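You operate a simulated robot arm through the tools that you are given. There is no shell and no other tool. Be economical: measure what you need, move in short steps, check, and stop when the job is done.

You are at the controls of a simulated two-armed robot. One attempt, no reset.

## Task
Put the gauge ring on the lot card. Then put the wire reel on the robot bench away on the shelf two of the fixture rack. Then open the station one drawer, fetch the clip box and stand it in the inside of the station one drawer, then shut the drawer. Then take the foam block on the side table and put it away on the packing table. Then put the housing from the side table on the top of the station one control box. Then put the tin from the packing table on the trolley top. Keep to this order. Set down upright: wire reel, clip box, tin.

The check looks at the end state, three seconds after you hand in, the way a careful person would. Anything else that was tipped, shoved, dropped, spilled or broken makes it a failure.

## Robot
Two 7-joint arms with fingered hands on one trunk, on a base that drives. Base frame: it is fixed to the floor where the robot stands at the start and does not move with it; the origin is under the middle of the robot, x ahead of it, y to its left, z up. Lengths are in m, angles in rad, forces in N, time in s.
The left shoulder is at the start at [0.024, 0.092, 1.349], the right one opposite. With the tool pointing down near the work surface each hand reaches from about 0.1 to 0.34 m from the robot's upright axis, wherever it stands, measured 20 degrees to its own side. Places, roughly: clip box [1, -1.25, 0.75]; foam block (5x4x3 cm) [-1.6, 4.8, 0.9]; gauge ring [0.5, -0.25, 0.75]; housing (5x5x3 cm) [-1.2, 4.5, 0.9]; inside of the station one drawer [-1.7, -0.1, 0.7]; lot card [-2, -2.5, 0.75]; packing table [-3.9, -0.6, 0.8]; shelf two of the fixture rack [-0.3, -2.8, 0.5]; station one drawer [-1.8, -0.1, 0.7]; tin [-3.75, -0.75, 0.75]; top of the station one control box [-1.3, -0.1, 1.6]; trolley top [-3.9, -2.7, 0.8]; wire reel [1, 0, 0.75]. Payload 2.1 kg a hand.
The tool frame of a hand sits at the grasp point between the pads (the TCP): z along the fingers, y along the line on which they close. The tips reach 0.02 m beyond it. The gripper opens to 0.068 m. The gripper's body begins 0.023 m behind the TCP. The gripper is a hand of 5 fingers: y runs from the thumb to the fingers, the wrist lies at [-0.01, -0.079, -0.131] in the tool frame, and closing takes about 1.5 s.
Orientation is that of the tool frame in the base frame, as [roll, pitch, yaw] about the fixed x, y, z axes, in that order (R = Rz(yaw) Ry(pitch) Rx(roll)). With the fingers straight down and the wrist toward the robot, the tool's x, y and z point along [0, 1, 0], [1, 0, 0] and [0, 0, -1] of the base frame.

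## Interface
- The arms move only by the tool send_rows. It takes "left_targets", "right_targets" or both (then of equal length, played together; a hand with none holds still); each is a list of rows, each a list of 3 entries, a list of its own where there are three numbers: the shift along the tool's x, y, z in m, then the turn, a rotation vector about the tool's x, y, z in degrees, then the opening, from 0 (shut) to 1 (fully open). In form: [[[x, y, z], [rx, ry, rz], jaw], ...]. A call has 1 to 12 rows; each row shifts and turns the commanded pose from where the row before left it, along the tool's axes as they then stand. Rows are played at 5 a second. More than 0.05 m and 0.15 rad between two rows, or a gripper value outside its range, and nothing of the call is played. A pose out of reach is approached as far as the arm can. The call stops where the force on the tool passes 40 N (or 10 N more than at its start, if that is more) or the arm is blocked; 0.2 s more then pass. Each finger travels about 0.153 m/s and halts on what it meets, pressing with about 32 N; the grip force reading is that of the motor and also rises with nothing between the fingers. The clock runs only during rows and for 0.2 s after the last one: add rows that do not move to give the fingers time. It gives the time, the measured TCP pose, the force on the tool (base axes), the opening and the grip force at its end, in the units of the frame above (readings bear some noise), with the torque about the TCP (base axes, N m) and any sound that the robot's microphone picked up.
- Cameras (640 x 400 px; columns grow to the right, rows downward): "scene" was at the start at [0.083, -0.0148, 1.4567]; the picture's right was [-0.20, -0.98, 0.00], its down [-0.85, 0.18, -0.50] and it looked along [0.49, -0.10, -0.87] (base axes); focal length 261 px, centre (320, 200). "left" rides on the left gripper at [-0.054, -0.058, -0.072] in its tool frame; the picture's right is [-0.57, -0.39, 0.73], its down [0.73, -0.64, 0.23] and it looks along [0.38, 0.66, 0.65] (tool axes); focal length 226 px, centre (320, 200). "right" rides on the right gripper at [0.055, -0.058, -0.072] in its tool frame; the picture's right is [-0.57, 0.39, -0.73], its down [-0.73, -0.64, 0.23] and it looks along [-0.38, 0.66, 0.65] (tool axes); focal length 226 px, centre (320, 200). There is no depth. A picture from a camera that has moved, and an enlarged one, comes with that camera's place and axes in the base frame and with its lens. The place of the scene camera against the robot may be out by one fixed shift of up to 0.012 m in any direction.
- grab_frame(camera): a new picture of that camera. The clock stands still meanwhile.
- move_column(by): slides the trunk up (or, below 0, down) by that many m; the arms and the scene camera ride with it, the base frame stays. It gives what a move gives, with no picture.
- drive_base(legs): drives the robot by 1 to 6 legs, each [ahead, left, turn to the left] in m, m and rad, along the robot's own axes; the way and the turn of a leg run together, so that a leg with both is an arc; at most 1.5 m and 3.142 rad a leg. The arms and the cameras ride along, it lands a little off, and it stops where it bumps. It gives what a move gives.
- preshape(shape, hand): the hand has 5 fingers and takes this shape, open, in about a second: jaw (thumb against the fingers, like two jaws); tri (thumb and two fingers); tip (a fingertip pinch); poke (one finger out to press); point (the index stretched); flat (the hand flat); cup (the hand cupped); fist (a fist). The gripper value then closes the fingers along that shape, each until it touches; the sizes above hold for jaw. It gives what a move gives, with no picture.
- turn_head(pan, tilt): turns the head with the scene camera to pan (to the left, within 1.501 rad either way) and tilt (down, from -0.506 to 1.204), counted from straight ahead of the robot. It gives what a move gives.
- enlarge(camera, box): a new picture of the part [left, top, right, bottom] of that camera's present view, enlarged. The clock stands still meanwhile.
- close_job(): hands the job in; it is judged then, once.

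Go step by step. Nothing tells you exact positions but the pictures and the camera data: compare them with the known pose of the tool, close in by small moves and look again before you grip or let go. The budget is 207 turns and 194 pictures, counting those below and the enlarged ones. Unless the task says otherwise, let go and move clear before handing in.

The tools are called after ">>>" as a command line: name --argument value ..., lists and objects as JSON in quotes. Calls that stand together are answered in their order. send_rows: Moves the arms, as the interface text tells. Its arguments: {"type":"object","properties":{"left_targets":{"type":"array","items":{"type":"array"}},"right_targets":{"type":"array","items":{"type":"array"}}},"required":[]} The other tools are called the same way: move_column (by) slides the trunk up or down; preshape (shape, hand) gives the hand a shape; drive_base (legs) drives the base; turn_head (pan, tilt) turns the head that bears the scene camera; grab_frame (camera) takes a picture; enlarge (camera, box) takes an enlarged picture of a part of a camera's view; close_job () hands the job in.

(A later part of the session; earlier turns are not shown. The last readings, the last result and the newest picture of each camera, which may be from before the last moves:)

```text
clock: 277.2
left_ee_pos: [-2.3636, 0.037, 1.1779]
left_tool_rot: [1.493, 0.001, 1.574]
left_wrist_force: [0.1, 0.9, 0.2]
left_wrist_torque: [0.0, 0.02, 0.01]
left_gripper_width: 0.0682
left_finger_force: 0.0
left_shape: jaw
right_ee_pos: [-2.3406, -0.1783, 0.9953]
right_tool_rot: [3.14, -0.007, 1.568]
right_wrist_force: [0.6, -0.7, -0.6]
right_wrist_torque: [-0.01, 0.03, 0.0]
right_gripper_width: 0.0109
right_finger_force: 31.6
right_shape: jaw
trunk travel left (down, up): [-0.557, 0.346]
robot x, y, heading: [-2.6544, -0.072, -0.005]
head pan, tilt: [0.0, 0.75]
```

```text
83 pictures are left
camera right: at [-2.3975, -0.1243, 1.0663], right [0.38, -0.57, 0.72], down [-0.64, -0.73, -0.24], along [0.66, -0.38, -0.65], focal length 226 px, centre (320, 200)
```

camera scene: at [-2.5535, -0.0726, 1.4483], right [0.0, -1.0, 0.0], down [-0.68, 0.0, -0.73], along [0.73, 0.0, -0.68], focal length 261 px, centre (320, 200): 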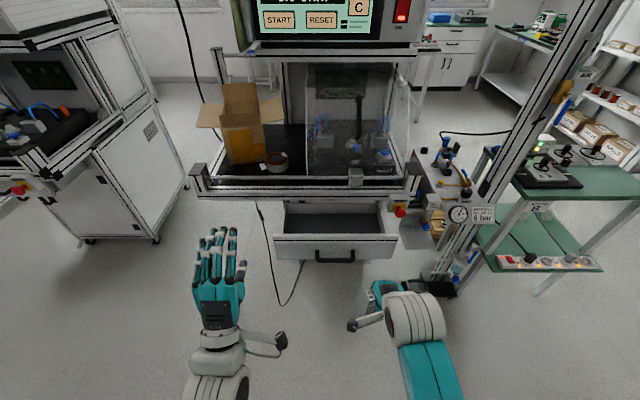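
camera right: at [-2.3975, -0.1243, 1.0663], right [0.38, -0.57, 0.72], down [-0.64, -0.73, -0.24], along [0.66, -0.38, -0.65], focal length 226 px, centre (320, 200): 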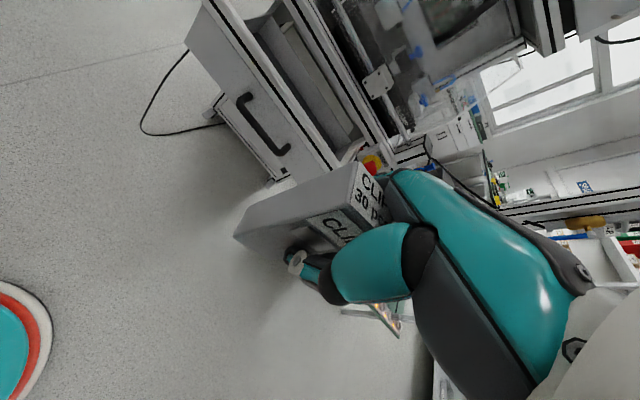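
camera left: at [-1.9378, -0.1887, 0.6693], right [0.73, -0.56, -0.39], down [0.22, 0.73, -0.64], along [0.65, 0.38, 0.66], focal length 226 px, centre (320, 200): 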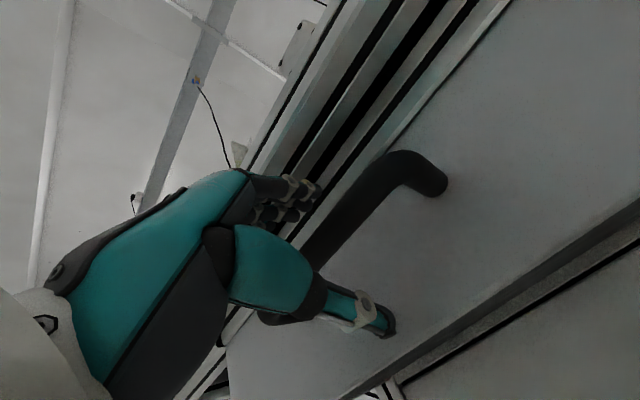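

Lower the trunk with the right hand kept high, extend, and drive in over the drawer.

>>> send_rows --right_targets '[[[0, 0.02, -0.03], [0, 0, 0], 0], [[0, 0.02, -0.03], [0, 0, 0], 0], [[0, 0, -0.03], [0, 0, 0], 0], [[0, 0, -0.02], [0, 0, 0], 0]]'

>>> move_column --by -0.2

>>> drive_base --legs '[[0.31, 0, 0.004]]'

>>> turn_head --pan -0.2 --tilt 0.9

>>> grab_frame --camera "scene"

>>> grab_frame --camera "right"

```text
clock: 278.2
left_ee_pos: [-2.3641, 0.0364, 1.1782]
left_tool_rot: [1.493, 0.001, 1.574]
left_wrist_force: [-0.5, 0.6, 1.1]
left_wrist_torque: [0.0, -0.01, 0.02]
left_gripper_width: 0.0681
left_finger_force: 0.1
left_shape: jaw
right_ee_pos: [-2.3023, -0.1773, 1.1068]
right_tool_rot: [3.141, -0.01, 1.566]
right_wrist_force: [-0.4, -0.2, -1.0]
right_wrist_torque: [-0.01, 0.01, -0.01]
right_gripper_width: 0.0113
right_finger_force: 32.5
right_shape: jaw
trunk travel left (down, up): [-0.557, 0.346]
robot x, y, heading: [-2.6548, -0.0724, 0.003]
head pan, tilt: [0.0, 0.75]
```

```text
clock: 280.4
left_ee_pos: [-2.3644, 0.0366, 0.978]
left_tool_rot: [1.491, 0.001, 1.571]
left_wrist_force: [0.6, -0.5, -0.2]
left_wrist_torque: [-0.01, -0.04, -0.03]
left_gripper_width: 0.0681
left_finger_force: 0.1
left_shape: jaw
right_ee_pos: [-2.3002, -0.1789, 0.9049]
right_tool_rot: [3.14, -0.007, 1.567]
right_wrist_force: [-0.3, 0.2, -0.1]
right_wrist_torque: [-0.03, 0.04, 0.0]
right_gripper_width: 0.0114
right_finger_force: 32.1
right_shape: jaw
trunk travel left (down, up): [-0.357, 0.546]
robot x, y, heading: [-2.657, -0.0701, 0.001]
head pan, tilt: [0.0, 0.75]
```

```text
clock: 282.4
left_ee_pos: [-2.0517, 0.0347, 0.978]
left_tool_rot: [1.491, 0.001, 1.565]
left_wrist_force: [0.4, -0.4, 0.3]
left_wrist_torque: [0.0, -0.01, -0.02]
left_gripper_width: 0.0677
left_finger_force: 0.0
left_shape: jaw
right_ee_pos: [-1.9869, -0.1808, 0.9055]
right_tool_rot: [-3.141, -0.008, 1.562]
right_wrist_force: [-0.6, -0.2, -0.3]
right_wrist_torque: [-0.02, -0.01, 0.04]
right_gripper_width: 0.0112
right_finger_force: 32.1
right_shape: jaw
trunk travel left (down, up): [-0.357, 0.546]
robot x, y, heading: [-2.346, -0.0753, -0.002]
head pan, tilt: [0.0, 0.75]
```

```text
clock: 283.2
left_ee_pos: [-2.0508, 0.0349, 0.9778]
left_tool_rot: [1.49, 0.001, 1.566]
left_wrist_force: [0.5, -0.1, 0.8]
left_wrist_torque: [0.0, 0.04, -0.02]
left_gripper_width: 0.0678
left_finger_force: 0.0
left_shape: jaw
right_ee_pos: [-1.988, -0.1809, 0.9051]
right_tool_rot: [3.141, -0.008, 1.562]
right_wrist_force: [0.5, -0.2, -0.3]
right_wrist_torque: [0.01, 0.0, -0.01]
right_gripper_width: 0.0115
right_finger_force: 31.6
right_shape: jaw
trunk travel left (down, up): [-0.357, 0.546]
robot x, y, heading: [-2.3409, -0.0752, 0.0]
head pan, tilt: [-0.201, 0.901]
```

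```text
82 pictures are left
camera scene: at [-2.2318, -0.0897, 1.2355], right [-0.2, -0.98, 0.0], down [-0.77, 0.16, -0.62], along [0.61, -0.13, -0.78], focal length 261 px, centre (320, 200)
```

scene: 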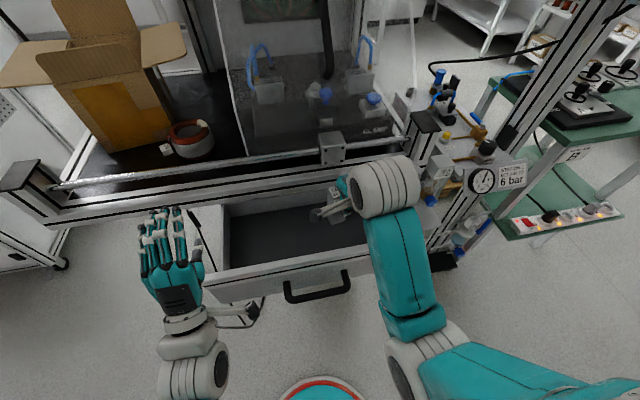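

```text
81 pictures are left
camera right: at [-2.0456, -0.1282, 0.9763], right [0.38, -0.57, 0.72], down [-0.65, -0.73, -0.24], along [0.66, -0.38, -0.65], focal length 226 px, centre (320, 200)
```

right: 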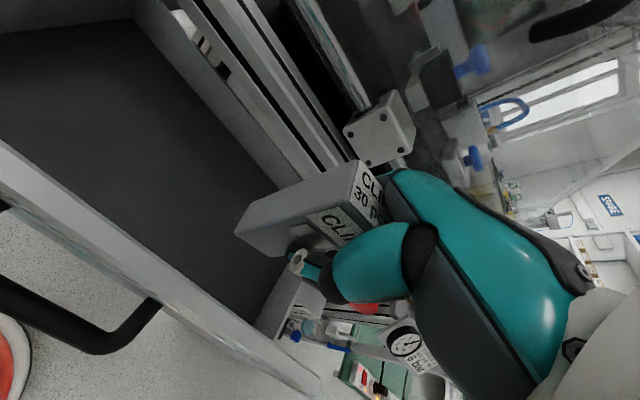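

The drawer's opening is x -2.01…-1.86; I centre the box at (-1.937,-0.155) and descend partway.

>>> send_rows --right_targets '[[[0.013, 0.026, 0], [0, 0, 0], 0], [[0.013, 0.026, 0], [0, 0, 0], 0], [[0, 0, 0.03], [0, 0, 0], 0], [[0, 0, 0.03], [0, 0, 0], 0], [[0, 0, 0], [0, 0, 0], 0]]'

>>> grab_frame --camera "right"

>>> enlarge --camera "scene" --box '[200, 130, 440, 300]'

```text
clock: 284.4
left_ee_pos: [-2.0503, 0.0345, 0.9768]
left_tool_rot: [1.493, 0.001, 1.567]
left_wrist_force: [0.0, 0.0, -0.3]
left_wrist_torque: [0.0, -0.03, -0.05]
left_gripper_width: 0.0676
left_finger_force: 0.2
left_shape: jaw
right_ee_pos: [-1.9369, -0.1565, 0.8446]
right_tool_rot: [-3.141, -0.006, 1.563]
right_wrist_force: [-1.5, 0.8, -0.7]
right_wrist_torque: [0.0, 0.01, -0.01]
right_gripper_width: 0.0108
right_finger_force: 32.2
right_shape: jaw
trunk travel left (down, up): [-0.357, 0.546]
robot x, y, heading: [-2.3473, -0.0754, -0.007]
head pan, tilt: [-0.201, 0.901]
```

```text
80 pictures are left
camera right: at [-1.9935, -0.103, 0.9152], right [0.38, -0.57, 0.72], down [-0.65, -0.73, -0.24], along [0.66, -0.38, -0.65], focal length 226 px, centre (320, 200)
```

right: 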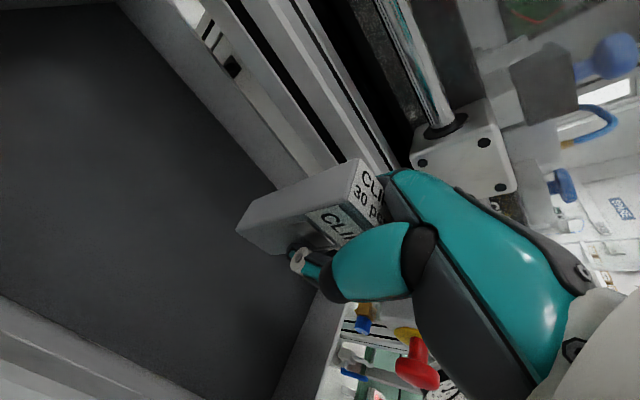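

```text
2.35 times, centred on (320, 215) of scene
camera zoom: at [-2.2318, -0.0897, 1.2355], right [-0.21, -0.98, 0.0], down [-0.77, 0.16, -0.62], along [0.61, -0.13, -0.78], focal length 613 px, centre (320, 165)
```

zoom: 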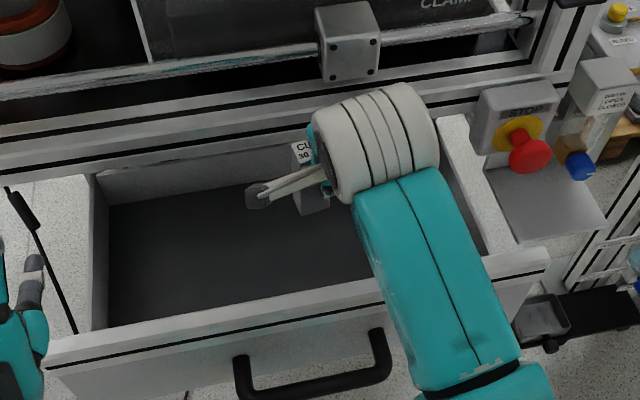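

Clear. Descend further with small steps.

>>> send_rows --right_targets '[[[0, -0.006, 0.02], [0, 0, 0], 0], [[0, 0, 0.02], [0, 0, 0], 0], [[0, 0, 0], [0, 0, 0], 0]]'

>>> grab_frame --camera "right"

```text
clock: 285.2
left_ee_pos: [-2.0498, 0.0341, 0.9785]
left_tool_rot: [1.492, 0.001, 1.565]
left_wrist_force: [0.0, 0.1, -0.8]
left_wrist_torque: [-0.04, 0.0, 0.01]
left_gripper_width: 0.0681
left_finger_force: 0.1
left_shape: jaw
right_ee_pos: [-1.9414, -0.1564, 0.8037]
right_tool_rot: [-3.14, -0.009, 1.562]
right_wrist_force: [0.6, -0.1, -0.5]
right_wrist_torque: [0.0, -0.02, 0.01]
right_gripper_width: 0.0114
right_finger_force: 32.0
right_shape: jaw
trunk travel left (down, up): [-0.357, 0.546]
robot x, y, heading: [-2.3422, -0.0736, -0.008]
head pan, tilt: [-0.201, 0.901]
```

```text
78 pictures are left
camera right: at [-1.9989, -0.1026, 0.8758], right [0.38, -0.57, 0.72], down [-0.65, -0.73, -0.24], along [0.66, -0.38, -0.65], focal length 226 px, centre (320, 200)
```

right: 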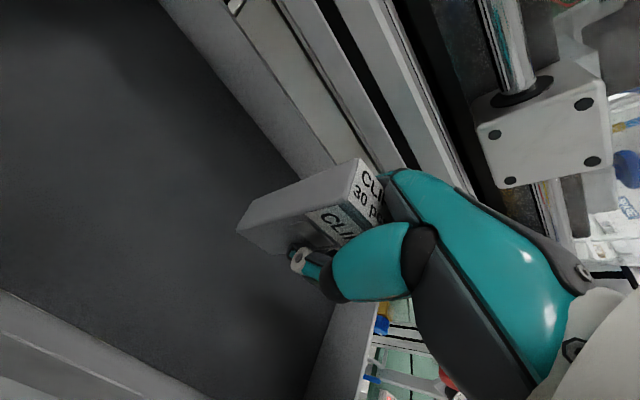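

>>> send_rows --right_targets '[[[0, 0, 0.01], [0, 0, 0], 0], [[0, 0, 0.008], [0, 0, 0], 0], [[0, 0, 0.006], [0, 0, 0], 0], [[0, 0, 0], [0, 0, 0], 0]]'

>>> grab_frame --camera "right"

```text
clock: 286.2
left_ee_pos: [-2.0491, 0.0342, 0.9787]
left_tool_rot: [1.492, 0.001, 1.565]
left_wrist_force: [0.5, -0.7, -0.5]
left_wrist_torque: [0.0, 0.02, 0.02]
left_gripper_width: 0.0678
left_finger_force: 0.0
left_shape: jaw
right_ee_pos: [-1.9417, -0.1554, 0.7812]
right_tool_rot: [3.141, -0.006, 1.563]
right_wrist_force: [0.3, -0.7, -0.7]
right_wrist_torque: [0.03, -0.01, 0.02]
right_gripper_width: 0.0112
right_finger_force: 31.8
right_shape: jaw
trunk travel left (down, up): [-0.357, 0.546]
robot x, y, heading: [-2.3405, -0.0728, -0.005]
head pan, tilt: [-0.201, 0.901]
```

```text
77 pictures are left
camera right: at [-1.9988, -0.1017, 0.8526], right [0.38, -0.57, 0.72], down [-0.65, -0.73, -0.24], along [0.66, -0.38, -0.65], focal length 226 px, centre (320, 200)
```

right: 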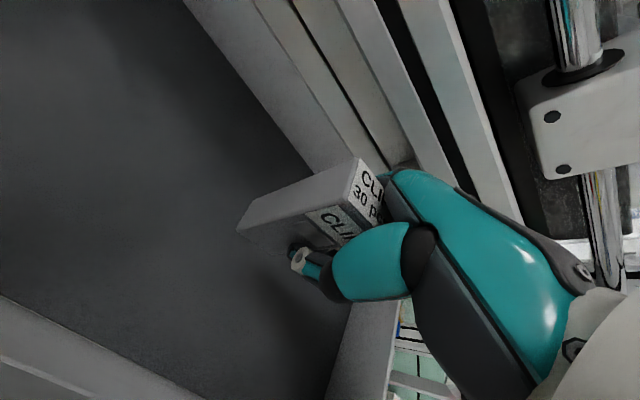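

>>> send_rows --right_targets '[[[0, 0, 0.006], [0, 0, 0], 0], [[0, 0, 0.005], [0, 0, 0], 0], [[0, 0, 0.005], [0, 0, 0], 0], [[0, 0, 0], [0, 0, 0], 0]]'

```text
clock: 287.2
left_ee_pos: [-2.0506, 0.0339, 0.9778]
left_tool_rot: [1.49, 0.001, 1.567]
left_wrist_force: [-0.4, 0.8, -0.6]
left_wrist_torque: [-0.02, 0.0, 0.02]
left_gripper_width: 0.0678
left_finger_force: 0.0
left_shape: jaw
right_ee_pos: [-1.9425, -0.1539, 0.7658]
right_tool_rot: [-3.141, -0.008, 1.562]
right_wrist_force: [-0.3, 0.7, -1.0]
right_wrist_torque: [-0.01, 0.06, 0.0]
right_gripper_width: 0.0114
right_finger_force: 32.1
right_shape: jaw
trunk travel left (down, up): [-0.357, 0.546]
robot x, y, heading: [-2.3464, -0.0701, -0.004]
head pan, tilt: [-0.201, 0.901]
```

>>> send_rows --right_targets '[[[0, 0, 0.005], [0, 0, 0], 0], [[0, 0, 0.005], [0, 0, 0], 0], [[0, 0, 0.004], [0, 0, 0], 0], [[0, 0, 0], [0, 0, 0], 0]]'

>>> grab_frame --camera "right"

```text
clock: 288.2
left_ee_pos: [-2.0496, 0.0333, 0.9781]
left_tool_rot: [1.491, 0.001, 1.564]
left_wrist_force: [0.0, 0.3, -0.1]
left_wrist_torque: [-0.04, 0.0, -0.01]
left_gripper_width: 0.068
left_finger_force: 0.0
left_shape: jaw
right_ee_pos: [-1.941, -0.1548, 0.7519]
right_tool_rot: [3.141, -0.007, 1.563]
right_wrist_force: [0.2, 0.0, 0.0]
right_wrist_torque: [0.0, -0.01, 0.02]
right_gripper_width: 0.0113
right_finger_force: 32.9
right_shape: jaw
trunk travel left (down, up): [-0.357, 0.546]
robot x, y, heading: [-2.341, -0.074, -0.009]
head pan, tilt: [-0.201, 0.901]
```

```text
76 pictures are left
camera right: at [-1.9986, -0.1012, 0.8232], right [0.38, -0.57, 0.72], down [-0.65, -0.73, -0.24], along [0.66, -0.38, -0.65], focal length 226 px, centre (320, 200)
```

right: 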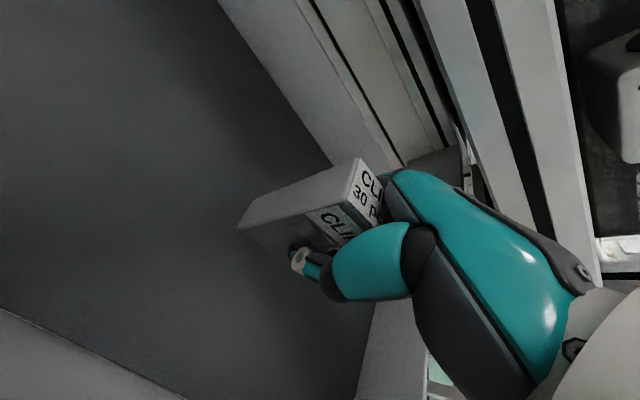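

>>> send_rows --right_targets '[[[0, 0, 0.005], [0, 0, 0], 0], [[0, 0, 0.005], [0, 0, 0], 0], [[0, 0, 0], [0, 0, 0], 0]]'

>>> enlarge --camera "scene" --box '[200, 130, 440, 300]'

```text
clock: 289.0
left_ee_pos: [-2.051, 0.0331, 0.9781]
left_tool_rot: [1.49, 0.001, 1.568]
left_wrist_force: [-0.6, -0.6, -0.2]
left_wrist_torque: [-0.03, 0.0, -0.01]
left_gripper_width: 0.0678
left_finger_force: 0.1
left_shape: jaw
right_ee_pos: [-1.9425, -0.1553, 0.7414]
right_tool_rot: [3.141, -0.008, 1.562]
right_wrist_force: [-0.6, -0.1, 0.4]
right_wrist_torque: [-0.02, -0.02, -0.06]
right_gripper_width: 0.0111
right_finger_force: 32.6
right_shape: jaw
trunk travel left (down, up): [-0.357, 0.546]
robot x, y, heading: [-2.3412, -0.0687, -0.007]
head pan, tilt: [-0.201, 0.901]
```

```text
2.35 times, centred on (320, 215) of scene
camera zoom: at [-2.2318, -0.0897, 1.2355], right [-0.21, -0.98, 0.0], down [-0.77, 0.16, -0.62], along [0.61, -0.13, -0.78], focal length 613 px, centre (320, 165)
```

zoom: 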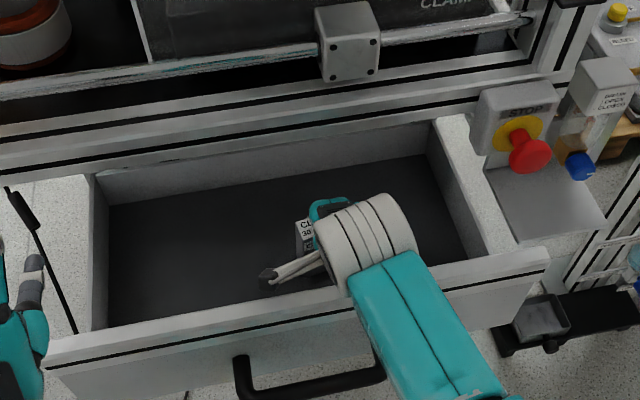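

>>> send_rows --right_targets '[[[0, 0, 0.004], [0, 0, 0], 0], [[0, 0, 0.004], [0, 0, 0], 0], [[0, 0, 0], [0, 0, 0], 0]]'

>>> enlarge --camera "right" --box '[160, 100, 460, 340]'

```text
clock: 289.8
left_ee_pos: [-2.0501, 0.0333, 0.9779]
left_tool_rot: [1.493, 0.001, 1.565]
left_wrist_force: [-0.5, -0.3, -0.5]
left_wrist_torque: [0.0, -0.01, 0.01]
left_gripper_width: 0.0678
left_finger_force: 0.0
left_shape: jaw
right_ee_pos: [-1.941, -0.1557, 0.7318]
right_tool_rot: [3.141, -0.007, 1.562]
right_wrist_force: [0.0, 0.1, 0.0]
right_wrist_torque: [-0.05, -0.01, 0.0]
right_gripper_width: 0.0112
right_finger_force: 32.1
right_shape: jaw
trunk travel left (down, up): [-0.357, 0.546]
robot x, y, heading: [-2.3446, -0.0752, -0.004]
head pan, tilt: [-0.201, 0.901]
```

```text
1.67 times, centred on (310, 220) of right
camera zoom: at [-1.9984, -0.1016, 0.8037], right [0.38, -0.57, 0.72], down [-0.65, -0.73, -0.24], along [0.66, -0.38, -0.65], focal length 377 px, centre (337, 167)
```

zoom: 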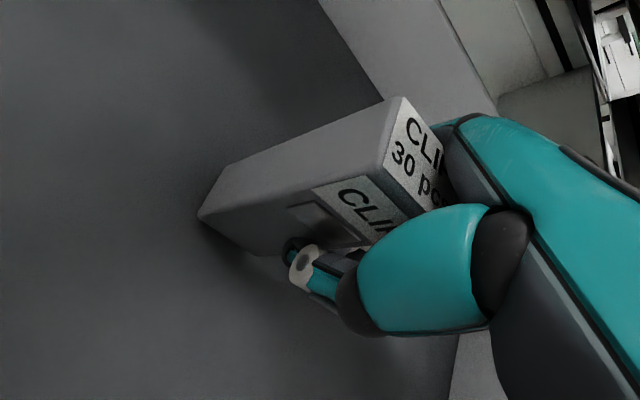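

>>> send_rows --right_targets '[[[0, 0, 0.003], [0, 0, 0], 0], [[0, 0, 0.003], [0, 0, 0], 0], [[0, 0, 0], [0, 0, 0], 0]]'

```text
clock: 290.7
left_ee_pos: [-2.0499, 0.0345, 0.9778]
left_tool_rot: [1.491, 0.0, 1.568]
left_wrist_force: [-0.4, -0.1, 1.0]
left_wrist_torque: [0.0, 0.05, -0.04]
left_gripper_width: 0.068
left_finger_force: 0.0
left_shape: jaw
right_ee_pos: [-1.9386, -0.1544, 0.7306]
right_tool_rot: [3.132, -0.014, 1.555]
right_wrist_force: [3.3, -2.5, 4.4]
right_wrist_torque: [0.43, 0.77, -0.17]
right_gripper_width: 0.0115
right_finger_force: 32.2
right_shape: jaw
trunk travel left (down, up): [-0.357, 0.546]
robot x, y, heading: [-2.3432, -0.0709, -0.009]
head pan, tilt: [-0.201, 0.901]
stopped in row 3 (right hand): the force on the tool passed its limit at 42 N (the readings are from after the stop); the commanded pose is now the measured one
```

Contact, but the torque suggests the wrist on the drawer's front rim rather than the box. Look closely.

>>> enlarge --camera "right" --box '[160, 100, 460, 340]'

>>> enlarge --camera "scene" --box '[280, 170, 420, 270]'

```text
1.67 times, centred on (310, 220) of right
camera zoom: at [-1.9967, -0.1005, 0.8004], right [0.37, -0.58, 0.72], down [-0.65, -0.72, -0.25], along [0.66, -0.38, -0.65], focal length 377 px, centre (337, 167)
```

zoom: 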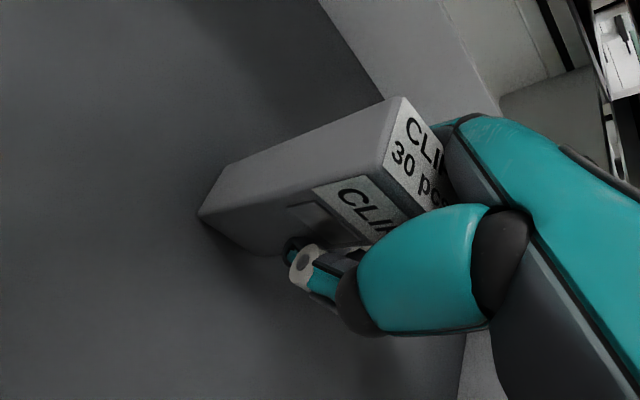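

```text
4.00 times, centred on (350, 220) of scene
camera zoom: at [-2.2314, -0.0899, 1.2352], right [-0.21, -0.98, 0.0], down [-0.77, 0.16, -0.62], along [0.61, -0.13, -0.78], focal length 1043 px, centre (200, 120)
```

zoom: 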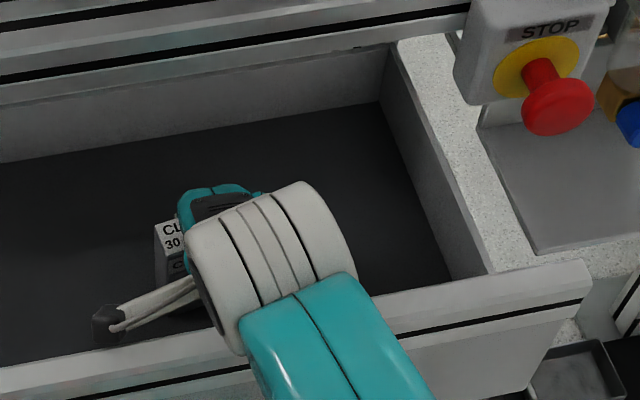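

The wrist rests on the front rim. Rise 6 mm, move 2.5 cm deeper, and lower again.

>>> send_rows --right_targets '[[[0, 0, -0.006], [0.5, 0, 0], 0], [[0, 0.012, 0], [0, 0, 0], 0], [[0, 0.013, 0], [0, 0, 0], 0], [[0, 0, 0.004], [0, 0, 0], 0], [[0, 0, 0.003], [0, 0, 0], 0], [[0, 0, 0], [0, 0, 0], 0]]'

>>> enlarge --camera "right" --box '[160, 100, 460, 340]'

```text
clock: 292.1
left_ee_pos: [-2.0502, 0.0331, 0.9775]
left_tool_rot: [1.49, 0.001, 1.565]
left_wrist_force: [-0.8, 0.4, 0.2]
left_wrist_torque: [0.0, -0.02, 0.01]
left_gripper_width: 0.0681
left_finger_force: 0.1
left_shape: jaw
right_ee_pos: [-1.9164, -0.155, 0.7289]
right_tool_rot: [3.142, -0.012, 1.56]
right_wrist_force: [0.5, -1.0, 6.1]
right_wrist_torque: [0.0, 0.01, 0.0]
right_gripper_width: 0.012
right_finger_force: 32.2
right_shape: jaw
trunk travel left (down, up): [-0.357, 0.546]
robot x, y, heading: [-2.342, -0.0723, -0.007]
head pan, tilt: [-0.201, 0.901]
```

```text
1.67 times, centred on (310, 220) of right
camera zoom: at [-1.9725, -0.1012, 0.8], right [0.38, -0.58, 0.72], down [-0.65, -0.72, -0.24], along [0.66, -0.38, -0.65], focal length 377 px, centre (337, 167)
```

zoom: 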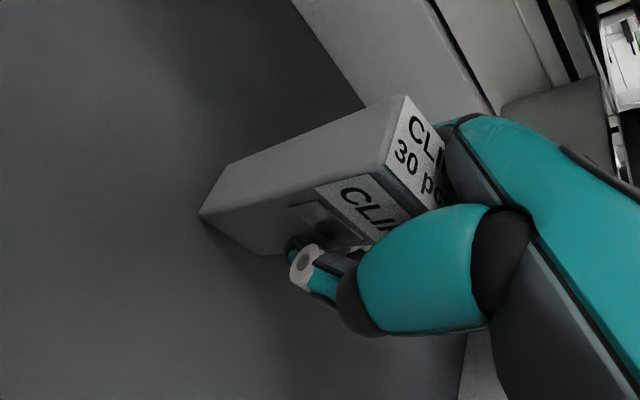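

Clean 6 N vertical contact with no torque: the box stands on the drawer floor. Release gently and rise.

>>> send_rows --right_targets '[[[0, 0, -0.001], [0, 0, 0], 0.15], [[0, 0, 0], [0, 0, 0], 0.3], [[0, 0, 0], [0, 0, 0], 0.5], [[0, 0, 0], [0, 0, 0], 0.7], [[0, 0, 0], [0, 0, 0], 0.7]]'

>>> enlarge --camera "right" --box '[160, 100, 460, 340]'

```text
clock: 293.3
left_ee_pos: [-2.0512, 0.0337, 0.9779]
left_tool_rot: [1.491, 0.001, 1.565]
left_wrist_force: [-0.6, 0.2, 0.2]
left_wrist_torque: [-0.03, 0.0, 0.01]
left_gripper_width: 0.0679
left_finger_force: 0.1
left_shape: jaw
right_ee_pos: [-1.9162, -0.1542, 0.7276]
right_tool_rot: [-3.139, -0.014, 1.559]
right_wrist_force: [0.3, 0.3, 0.7]
right_wrist_torque: [0.0, 0.01, -0.06]
right_gripper_width: 0.0472
right_finger_force: 0.1
right_shape: jaw
trunk travel left (down, up): [-0.357, 0.546]
robot x, y, heading: [-2.345, -0.0693, -0.004]
head pan, tilt: [-0.201, 0.901]
```

```text
1.67 times, centred on (310, 220) of right
camera zoom: at [-1.9725, -0.1011, 0.8002], right [0.38, -0.58, 0.72], down [-0.65, -0.72, -0.24], along [0.66, -0.38, -0.65], focal length 377 px, centre (337, 167)
```

zoom: 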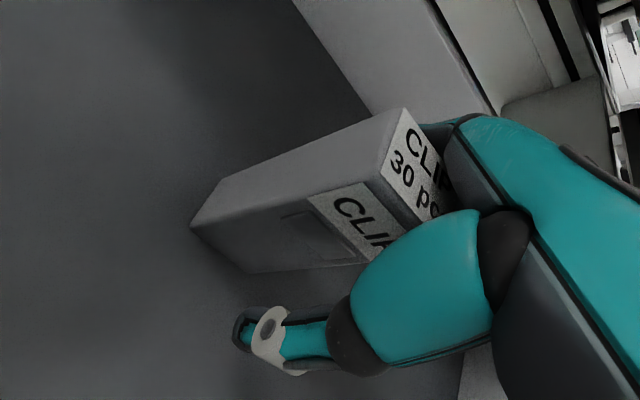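

>>> send_rows --right_targets '[[[0, 0, 0], [0, 0, 0], 0.9], [[0, 0, -0.015], [0, 0, 0], 1], [[0, 0, -0.02], [0, 0, 0], 1], [[0, 0, -0.03], [0, 0, 0], 1], [[0, 0, -0.04], [0, 0, 0], 1], [[0, 0, -0.04], [0, 0, 0], 1], [[0, -0.02, -0.02], [0, 0, 0], 1]]'

>>> grab_frame --camera "right"

>>> enlarge --camera "scene" --box '[200, 130, 440, 300]'

```text
clock: 294.9
left_ee_pos: [-2.051, 0.0331, 0.9784]
left_tool_rot: [1.493, 0.001, 1.566]
left_wrist_force: [0.4, 0.1, 0.3]
left_wrist_torque: [0.01, -0.01, -0.04]
left_gripper_width: 0.068
left_finger_force: 0.0
left_shape: jaw
right_ee_pos: [-1.9356, -0.153, 0.8962]
right_tool_rot: [-3.14, -0.012, 1.559]
right_wrist_force: [1.3, -0.3, -0.1]
right_wrist_torque: [0.01, -0.02, -0.02]
right_gripper_width: 0.0681
right_finger_force: 0.1
right_shape: jaw
trunk travel left (down, up): [-0.357, 0.546]
robot x, y, heading: [-2.3461, -0.0718, -0.003]
head pan, tilt: [-0.201, 0.901]
```

```text
69 pictures are left
camera right: at [-1.9919, -0.1002, 0.9676], right [0.38, -0.58, 0.72], down [-0.65, -0.72, -0.24], along [0.66, -0.38, -0.65], focal length 226 px, centre (320, 200)
```

right: 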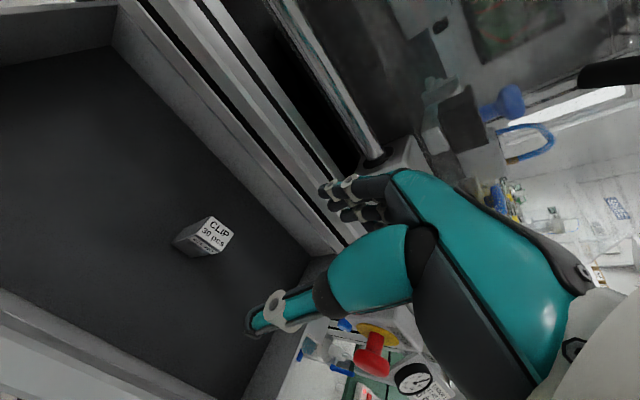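

```text
2.35 times, centred on (320, 215) of scene
camera zoom: at [-2.2316, -0.0897, 1.2355], right [-0.21, -0.98, 0.0], down [-0.77, 0.16, -0.62], along [0.61, -0.13, -0.78], focal length 613 px, centre (320, 165)
```

zoom: 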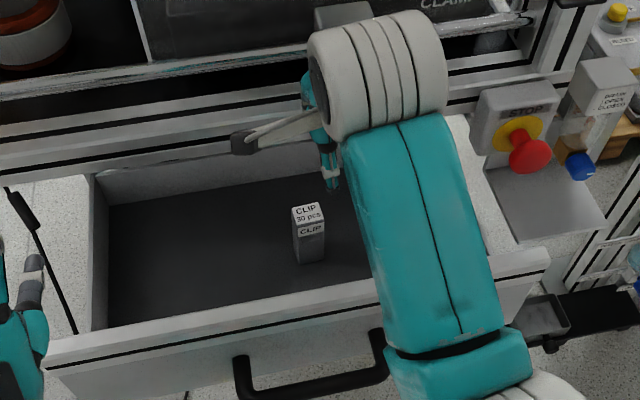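

The clip box stands upright in the drawer. Now back off, raise the right hand out of the way and extend the left hand (closed) to push the drawer shut.

>>> drive_base --legs '[[-0.28, 0, 0], [0, -0.165, 0.004]]'

>>> send_rows --left_targets '[[[0, 0, 0.03], [5, 0, 0], 0], [[0, 0, 0.03], [0, 0, 0], 0], [[0, 0, 0.03], [0, 0, 0], 0], [[0, 0, 0.03], [0, 0, 0], 0], [[0, 0, 0], [0, 0, 0], 0], [[0, 0, 0], [0, 0, 0], 0]]' --right_targets '[[[0, -0.035, -0.03], [0, 0, 0], 1], [[0, -0.035, -0.03], [0, 0, 0], 1], [[0, -0.035, -0.03], [0, 0, 0], 1], [[0, -0.035, -0.03], [0, 0, 0], 1], [[0, 0, -0.03], [0, 0, 0], 1], [[0, 0, 0], [0, 0, 0], 1]]'

>>> move_column --by -0.21

>>> turn_head --pan 0.1 --tilt 0.7

>>> grab_frame --camera "scene"

```text
clock: 297.9
left_ee_pos: [-2.3344, -0.1269, 0.9785]
left_tool_rot: [1.491, 0.001, 1.577]
left_wrist_force: [0.5, -0.3, 0.2]
left_wrist_torque: [-0.01, 0.03, 0.0]
left_gripper_width: 0.0678
left_finger_force: 0.1
left_shape: jaw
right_ee_pos: [-2.2154, -0.3123, 0.895]
right_tool_rot: [-3.138, -0.012, 1.569]
right_wrist_force: [-0.7, 0.0, 0.5]
right_wrist_torque: [-0.05, 0.01, 0.01]
right_gripper_width: 0.0682
right_finger_force: 0.0
right_shape: jaw
trunk travel left (down, up): [-0.357, 0.546]
robot x, y, heading: [-2.624, -0.2342, 0.006]
head pan, tilt: [-0.201, 0.901]
```

```text
clock: 299.0
left_ee_pos: [-2.2177, -0.1249, 0.9801]
left_tool_rot: [1.577, 0.001, 1.576]
left_wrist_force: [0.1, 0.0, -0.2]
left_wrist_torque: [-0.03, -0.03, -0.04]
left_gripper_width: 0.0
left_finger_force: 32.2
left_shape: jaw
right_ee_pos: [-2.3074, -0.3224, 1.0037]
right_tool_rot: [2.981, 0.041, 1.541]
right_wrist_force: [0.1, -0.1, -0.1]
right_wrist_torque: [0.01, -0.02, 0.02]
right_gripper_width: 0.068
right_finger_force: 0.1
right_shape: jaw
right hand out of reach, approached as far as the arm can: row 3, 4, 5
trunk travel left (down, up): [-0.357, 0.546]
robot x, y, heading: [-2.6266, -0.2375, 0.008]
head pan, tilt: [-0.201, 0.901]
stopped in row 5 (right hand): the arm was blocked; the commanded pose is now the measured one
```

```text
clock: 301.3
left_ee_pos: [-2.2171, -0.1266, 0.7698]
left_tool_rot: [1.579, 0.001, 1.576]
left_wrist_force: [-0.5, -0.4, 0.6]
left_wrist_torque: [-0.02, -0.03, 0.02]
left_gripper_width: 0.0001
left_finger_force: 31.9
left_shape: jaw
right_ee_pos: [-2.3007, -0.3274, 0.7693]
right_tool_rot: [3.047, 0.075, 1.538]
right_wrist_force: [-0.6, -0.5, -0.4]
right_wrist_torque: [0.02, -0.02, -0.02]
right_gripper_width: 0.0678
right_finger_force: 0.1
right_shape: jaw
trunk travel left (down, up): [-0.147, 0.756]
robot x, y, heading: [-2.6277, -0.2363, 0.005]
head pan, tilt: [-0.201, 0.901]
```

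```text
clock: 302.1
left_ee_pos: [-2.2159, -0.1256, 0.77]
left_tool_rot: [1.577, 0.001, 1.583]
left_wrist_force: [-0.2, 0.2, 0.4]
left_wrist_torque: [0.02, 0.01, 0.02]
left_gripper_width: 0.0004
left_finger_force: 32.1
left_shape: jaw
right_ee_pos: [-2.2995, -0.3276, 0.7702]
right_tool_rot: [3.047, 0.076, 1.537]
right_wrist_force: [-0.3, -0.3, -0.5]
right_wrist_torque: [0.03, 0.01, 0.0]
right_gripper_width: 0.0677
right_finger_force: 0.1
right_shape: jaw
trunk travel left (down, up): [-0.147, 0.756]
robot x, y, heading: [-2.6249, -0.2405, 0.0]
head pan, tilt: [0.099, 0.7]
```

```text
67 pictures are left
camera scene: at [-2.4649, -0.2289, 1.0389], right [0.1, -0.99, 0.0], down [-0.64, -0.07, -0.76], along [0.76, 0.08, -0.64], focal length 261 px, centre (320, 200)
```

scene: 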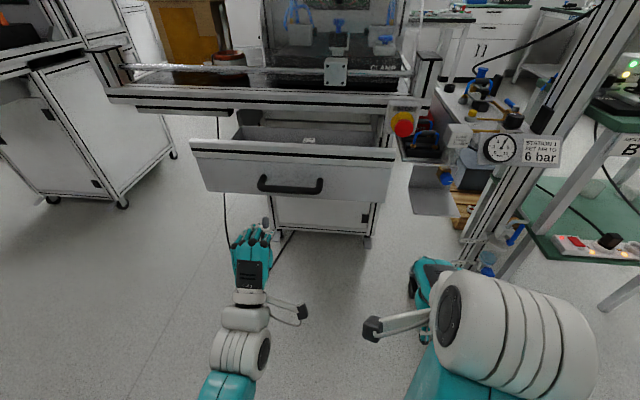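

Extend the left arm further so the right hand stays well clear, then approach to contact.

>>> send_rows --left_targets '[[[0, 0, 0.03], [0, 0, 0], 0], [[0, 0, 0.03], [0, 0, 0], 0], [[0, 0, 0.02], [0, 0, 0], 0], [[0, 0, 0], [0, 0, 0], 0]]'

>>> drive_base --legs '[[0.13, 0, 0]]'

>>> grab_frame --camera "scene"

```text
clock: 303.1
left_ee_pos: [-2.1376, -0.1235, 0.7695]
left_tool_rot: [1.577, 0.001, 1.578]
left_wrist_force: [-0.1, -0.2, -0.4]
left_wrist_torque: [-0.01, 0.0, 0.03]
left_gripper_width: 0.0
left_finger_force: 31.3
left_shape: jaw
right_ee_pos: [-2.2989, -0.3272, 0.7703]
right_tool_rot: [3.046, 0.075, 1.538]
right_wrist_force: [0.0, -0.1, -0.4]
right_wrist_torque: [0.02, -0.03, 0.0]
right_gripper_width: 0.0679
right_finger_force: 0.0
right_shape: jaw
trunk travel left (down, up): [-0.147, 0.756]
robot x, y, heading: [-2.6284, -0.2387, 0.012]
head pan, tilt: [0.099, 0.7]
```

```text
clock: 304.3
left_ee_pos: [-2.0127, -0.1216, 0.7683]
left_tool_rot: [1.578, 0.001, 1.58]
left_wrist_force: [0.0, -0.9, -0.1]
left_wrist_torque: [0.0, 0.0, -0.02]
left_gripper_width: 0.0001
left_finger_force: 31.5
left_shape: jaw
right_ee_pos: [-2.1736, -0.325, 0.7699]
right_tool_rot: [3.046, 0.076, 1.539]
right_wrist_force: [-0.1, 0.3, -0.2]
right_wrist_torque: [0.01, -0.01, -0.01]
right_gripper_width: 0.0676
right_finger_force: 0.0
right_shape: jaw
trunk travel left (down, up): [-0.147, 0.756]
robot x, y, heading: [-2.5004, -0.2369, 0.011]
head pan, tilt: [0.099, 0.7]
```

```text
66 pictures are left
camera scene: at [-2.3387, -0.2275, 1.0389], right [0.11, -0.99, 0.0], down [-0.64, -0.07, -0.76], along [0.76, 0.08, -0.64], focal length 261 px, centre (320, 200)
```

scene: 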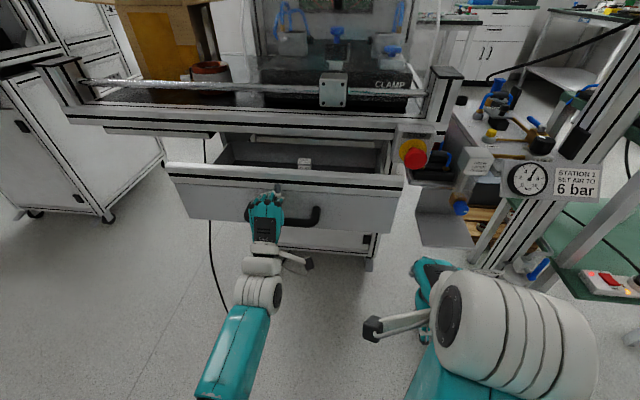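

Fingers are at the panel. Push it shut.

>>> drive_base --legs '[[0.19, 0, -0.01]]'

>>> grab_frame --camera "scene"

```text
clock: 306.0
left_ee_pos: [-1.8285, -0.1239, 0.7712]
left_tool_rot: [1.567, 0.002, 1.574]
left_wrist_force: [-23.8, -2.0, 1.8]
left_wrist_torque: [0.01, 0.32, 0.05]
left_gripper_width: 0.0
left_finger_force: 32.3
left_shape: jaw
right_ee_pos: [-1.9896, -0.3296, 0.7715]
right_tool_rot: [3.035, 0.092, 1.529]
right_wrist_force: [-0.3, 0.6, -0.5]
right_wrist_torque: [0.02, 0.03, 0.0]
right_gripper_width: 0.0682
right_finger_force: 0.1
right_shape: jaw
trunk travel left (down, up): [-0.147, 0.756]
robot x, y, heading: [-2.3173, -0.238, 0.001]
head pan, tilt: [0.099, 0.7]
stopped in leg 1: the force on the tool passed its limit at 54 N (the readings are from after the stop); the commanded pose is now the measured one
```

```text
65 pictures are left
camera scene: at [-2.1556, -0.2273, 1.0393], right [0.1, -0.99, 0.0], down [-0.64, -0.07, -0.77], along [0.76, 0.08, -0.64], focal length 261 px, centre (320, 200)
```

scene: 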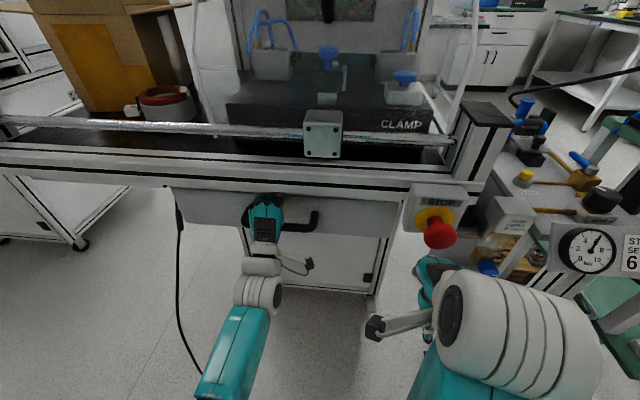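

The drawer is shut. Back off, raise, and look north toward the side table.

>>> drive_base --legs '[[-0.4, 0, 0]]'

>>> move_column --by 0.4

>>> turn_head --pan 1.35 --tilt 0.25

>>> grab_frame --camera "scene"

```text
clock: 308.4
left_ee_pos: [-2.2162, -0.1254, 0.7696]
left_tool_rot: [1.571, 0.003, 1.571]
left_wrist_force: [1.1, 0.1, -1.0]
left_wrist_torque: [0.0, -0.01, 0.01]
left_gripper_width: 0.0
left_finger_force: 32.4
left_shape: jaw
right_ee_pos: [-2.3789, -0.3301, 0.7709]
right_tool_rot: [3.04, 0.091, 1.526]
right_wrist_force: [-0.5, -0.5, -0.4]
right_wrist_torque: [-0.03, 0.0, -0.02]
right_gripper_width: 0.0678
right_finger_force: 0.1
right_shape: jaw
trunk travel left (down, up): [-0.147, 0.756]
robot x, y, heading: [-2.7045, -0.2335, -0.004]
head pan, tilt: [0.099, 0.7]
```

```text
clock: 312.2
left_ee_pos: [-2.2158, -0.1257, 1.1704]
left_tool_rot: [1.571, 0.002, 1.571]
left_wrist_force: [-0.6, -0.5, -0.5]
left_wrist_torque: [0.01, -0.02, 0.0]
left_gripper_width: 0.0001
left_finger_force: 32.2
left_shape: jaw
right_ee_pos: [-2.3756, -0.338, 1.1743]
right_tool_rot: [3.026, 0.118, 1.514]
right_wrist_force: [0.8, 0.4, 0.1]
right_wrist_torque: [0.0, 0.06, 0.01]
right_gripper_width: 0.068
right_finger_force: 0.2
right_shape: jaw
trunk travel left (down, up): [-0.547, 0.356]
robot x, y, heading: [-2.7026, -0.2345, -0.004]
head pan, tilt: [0.099, 0.7]
```

```text
clock: 313.7
left_ee_pos: [-2.2162, -0.1247, 1.1693]
left_tool_rot: [1.571, 0.001, 1.573]
left_wrist_force: [0.0, 0.9, 0.1]
left_wrist_torque: [-0.05, 0.01, 0.0]
left_gripper_width: 0.0
left_finger_force: 32.1
left_shape: jaw
right_ee_pos: [-2.3754, -0.3391, 1.1728]
right_tool_rot: [3.027, 0.119, 1.514]
right_wrist_force: [-0.2, 0.2, 0.1]
right_wrist_torque: [-0.01, 0.01, -0.01]
right_gripper_width: 0.068
right_finger_force: 0.1
right_shape: jaw
trunk travel left (down, up): [-0.547, 0.356]
robot x, y, heading: [-2.7051, -0.2353, -0.003]
head pan, tilt: [1.349, 0.25]
```

```text
64 pictures are left
camera scene: at [-2.6639, -0.1457, 1.4834], right [0.98, -0.22, 0.0], down [-0.06, -0.24, -0.97], along [0.21, 0.94, -0.25], focal length 261 px, centre (320, 200)
```

scene: 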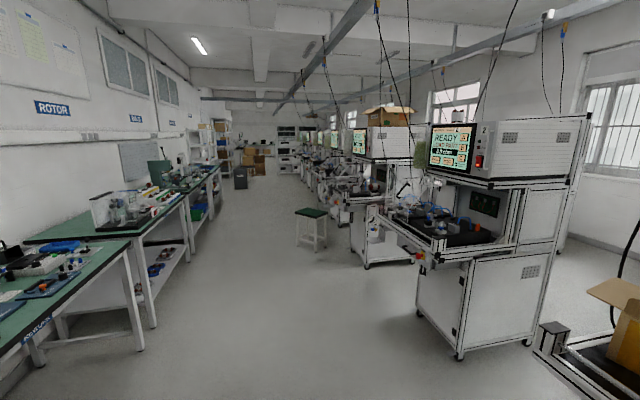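

The aisle north is clear. I return both hands to the downward pose and strafe north, then look for the side table.

>>> send_rows --left_targets '[[[0, 0.0, -0.03], [8.2, 0, 0], 0.5], [[0, 0, -0.03], [8.2, 0, 0], 1], [[0, 0, -0.02], [8.2, 0, 0], 1], [[0, 0, 0], [8.2, 0, 0], 1], [[0, 0, 0], [8.2, 0, 0], 1], [[0, 0, 0], [8.2, 0, 0], 1], [[0, 0, 0], [8.2, 0, 0], 1], [[0, 0, 0], [8.2, 0, 0], 1], [[0, 0, 0], [8.2, 0, 0], 1], [[0, 0, 0], [8.2, 0, 0], 1], [[0, 0, 0], [8, 0, 0], 1]]' --right_targets '[[[0, 0, 0.01], [3.3, 3.4, -1.6], 1], [[0, 0, 0.01], [3.3, 3.4, -1.6], 1], [[0, 0, 0.02], [0, 0, 0], 1], [[0, 0, 0.02], [0, 0, 0], 1], [[0, 0, 0], [0, 0, 0], 1], [[0, 0, 0], [0, 0, 0], 1], [[0, 0, 0], [0, 0, 0], 1], [[0, 0, 0], [0, 0, 0], 1], [[0, 0, 0], [0, 0, 0], 1], [[0, 0, 0], [0, 0, 0], 1], [[0, 0, 0], [0, 0, 0], 1]]'

>>> drive_base --legs '[[0, 1.5, 0], [0, 1.5, 0]]'

>>> turn_head --pan 0.8 --tilt 0.3

>>> grab_frame --camera "scene"

```text
clock: 316.3
left_ee_pos: [-2.2965, -0.1256, 1.181]
left_tool_rot: [-3.14, 0.004, 1.573]
left_wrist_force: [0.3, 0.4, 0.0]
left_wrist_torque: [-0.04, -0.02, 0.05]
left_gripper_width: 0.0676
left_finger_force: 0.1
left_shape: jaw
right_ee_pos: [-2.3598, -0.3438, 1.1369]
right_tool_rot: [3.073, 0.009, 1.573]
right_wrist_force: [0.6, -0.3, -0.5]
right_wrist_torque: [-0.01, -0.04, 0.02]
right_gripper_width: 0.0677
right_finger_force: 0.0
right_shape: jaw
trunk travel left (down, up): [-0.547, 0.356]
robot x, y, heading: [-2.707, -0.2354, -0.002]
head pan, tilt: [1.349, 0.25]
stopped in row 11 (right hand): the arm was blocked; the commanded pose is now the measured one
```

```text
clock: 330.7
left_ee_pos: [-2.2285, 2.8471, 1.1809]
left_tool_rot: [-3.14, 0.003, 1.548]
left_wrist_force: [-0.3, 0.0, -0.3]
left_wrist_torque: [0.02, -0.03, 0.0]
left_gripper_width: 0.0677
left_finger_force: 0.1
left_shape: jaw
right_ee_pos: [-2.2965, 2.6314, 1.1351]
right_tool_rot: [3.075, 0.011, 1.549]
right_wrist_force: [0.8, -0.1, -1.0]
right_wrist_torque: [0.0, 0.02, -0.02]
right_gripper_width: 0.0678
right_finger_force: 0.1
right_shape: jaw
trunk travel left (down, up): [-0.547, 0.356]
robot x, y, heading: [-2.6394, 2.748, -0.021]
head pan, tilt: [1.349, 0.25]
```

```text
clock: 331.6
left_ee_pos: [-2.2277, 2.8481, 1.1817]
left_tool_rot: [-3.14, 0.002, 1.549]
left_wrist_force: [0.7, -0.4, -1.3]
left_wrist_torque: [0.0, 0.02, 0.0]
left_gripper_width: 0.0677
left_finger_force: 0.1
left_shape: jaw
right_ee_pos: [-2.2961, 2.6299, 1.135]
right_tool_rot: [3.073, 0.016, 1.548]
right_wrist_force: [-0.9, 0.6, -0.3]
right_wrist_torque: [0.0, 0.02, 0.0]
right_gripper_width: 0.068
right_finger_force: 0.0
right_shape: jaw
trunk travel left (down, up): [-0.547, 0.356]
robot x, y, heading: [-2.6404, 2.7468, -0.021]
head pan, tilt: [0.799, 0.3]
```

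```text
63 pictures are left
camera scene: at [-2.5526, 2.8115, 1.4787], right [0.7, -0.71, 0.0], down [-0.21, -0.21, -0.96], along [0.68, 0.67, -0.3], focal length 261 px, centre (320, 200)
```

scene: 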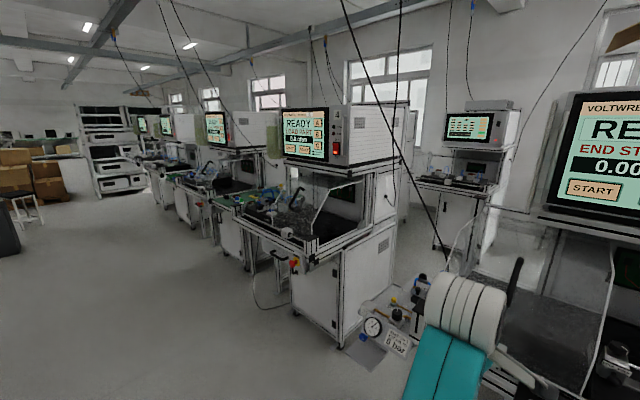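

>>> enlarge --camera "scene" --box '[180, 140, 340, 260]'

```text
3.33 times, centred on (260, 200) of scene
camera zoom: at [-2.5526, 2.8115, 1.4787], right [0.7, -0.71, 0.0], down [-0.21, -0.21, -0.96], along [0.68, 0.67, -0.3], focal length 869 px, centre (520, 200)
```

zoom: 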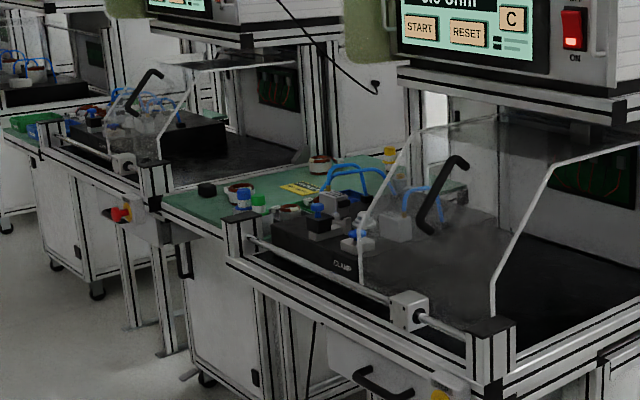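

A green side table sits between two stations around y≈4.65. Go there.

>>> drive_base --legs '[[-0.05, 0.95, 0.02], [-0.05, 0.95, 0]]'

>>> turn_head --pan 0 --tilt 0.5

>>> grab_frame --camera "scene"

```text
clock: 341.1
left_ee_pos: [-2.3198, 4.7435, 1.1802]
left_tool_rot: [-3.141, 0.004, 1.58]
left_wrist_force: [0.0, -0.2, -0.2]
left_wrist_torque: [0.02, 0.0, -0.01]
left_gripper_width: 0.0676
left_finger_force: 0.0
left_shape: jaw
right_ee_pos: [-2.3823, 4.5239, 1.1355]
right_tool_rot: [3.076, 0.016, 1.579]
right_wrist_force: [0.2, 0.3, -0.4]
right_wrist_torque: [0.01, 0.01, -0.01]
right_gripper_width: 0.0679
right_finger_force: 0.2
right_shape: jaw
trunk travel left (down, up): [-0.547, 0.356]
robot x, y, heading: [-2.7257, 4.6298, 0.011]
head pan, tilt: [0.799, 0.3]
```

```text
clock: 342.2
left_ee_pos: [-2.3197, 4.7442, 1.1807]
left_tool_rot: [-3.139, 0.003, 1.58]
left_wrist_force: [0.4, 0.3, 0.8]
left_wrist_torque: [0.03, 0.03, 0.01]
left_gripper_width: 0.0681
left_finger_force: 0.0
left_shape: jaw
right_ee_pos: [-2.3804, 4.5229, 1.1353]
right_tool_rot: [3.077, 0.017, 1.578]
right_wrist_force: [-0.1, -1.8, 0.2]
right_wrist_torque: [0.02, -0.02, 0.02]
right_gripper_width: 0.0679
right_finger_force: 0.1
right_shape: jaw
trunk travel left (down, up): [-0.547, 0.356]
robot x, y, heading: [-2.7282, 4.6306, 0.011]
head pan, tilt: [0.0, 0.499]
```

```text
61 pictures are left
camera scene: at [-2.6164, 4.6301, 1.4603], right [0.01, -1.0, 0.0], down [-0.48, 0.0, -0.88], along [0.88, 0.01, -0.48], focal length 261 px, centre (320, 200)
```

scene: 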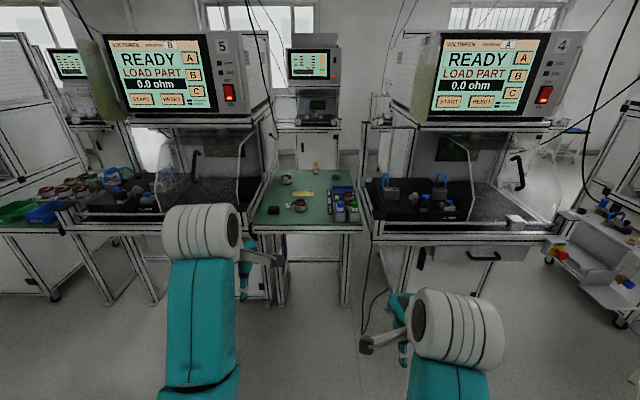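

>>> enlarge --camera "scene" --box '[240, 150, 380, 240]'

```text
4.44 times, centred on (310, 195) of scene
camera zoom: at [-2.6164, 4.6301, 1.4603], right [0.01, -1.0, 0.0], down [-0.48, 0.0, -0.88], along [0.88, 0.01, -0.48], focal length 1159 px, centre (364, 222)
```

zoom: 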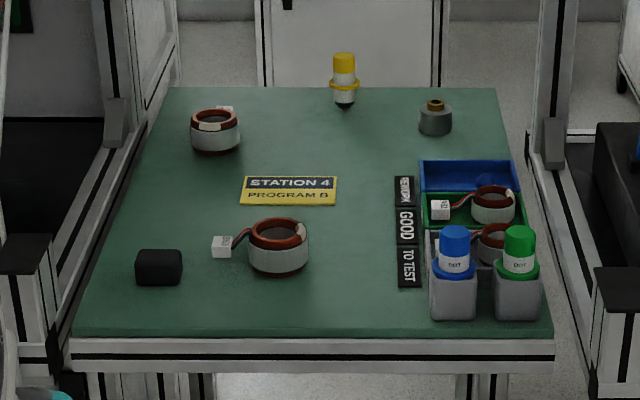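

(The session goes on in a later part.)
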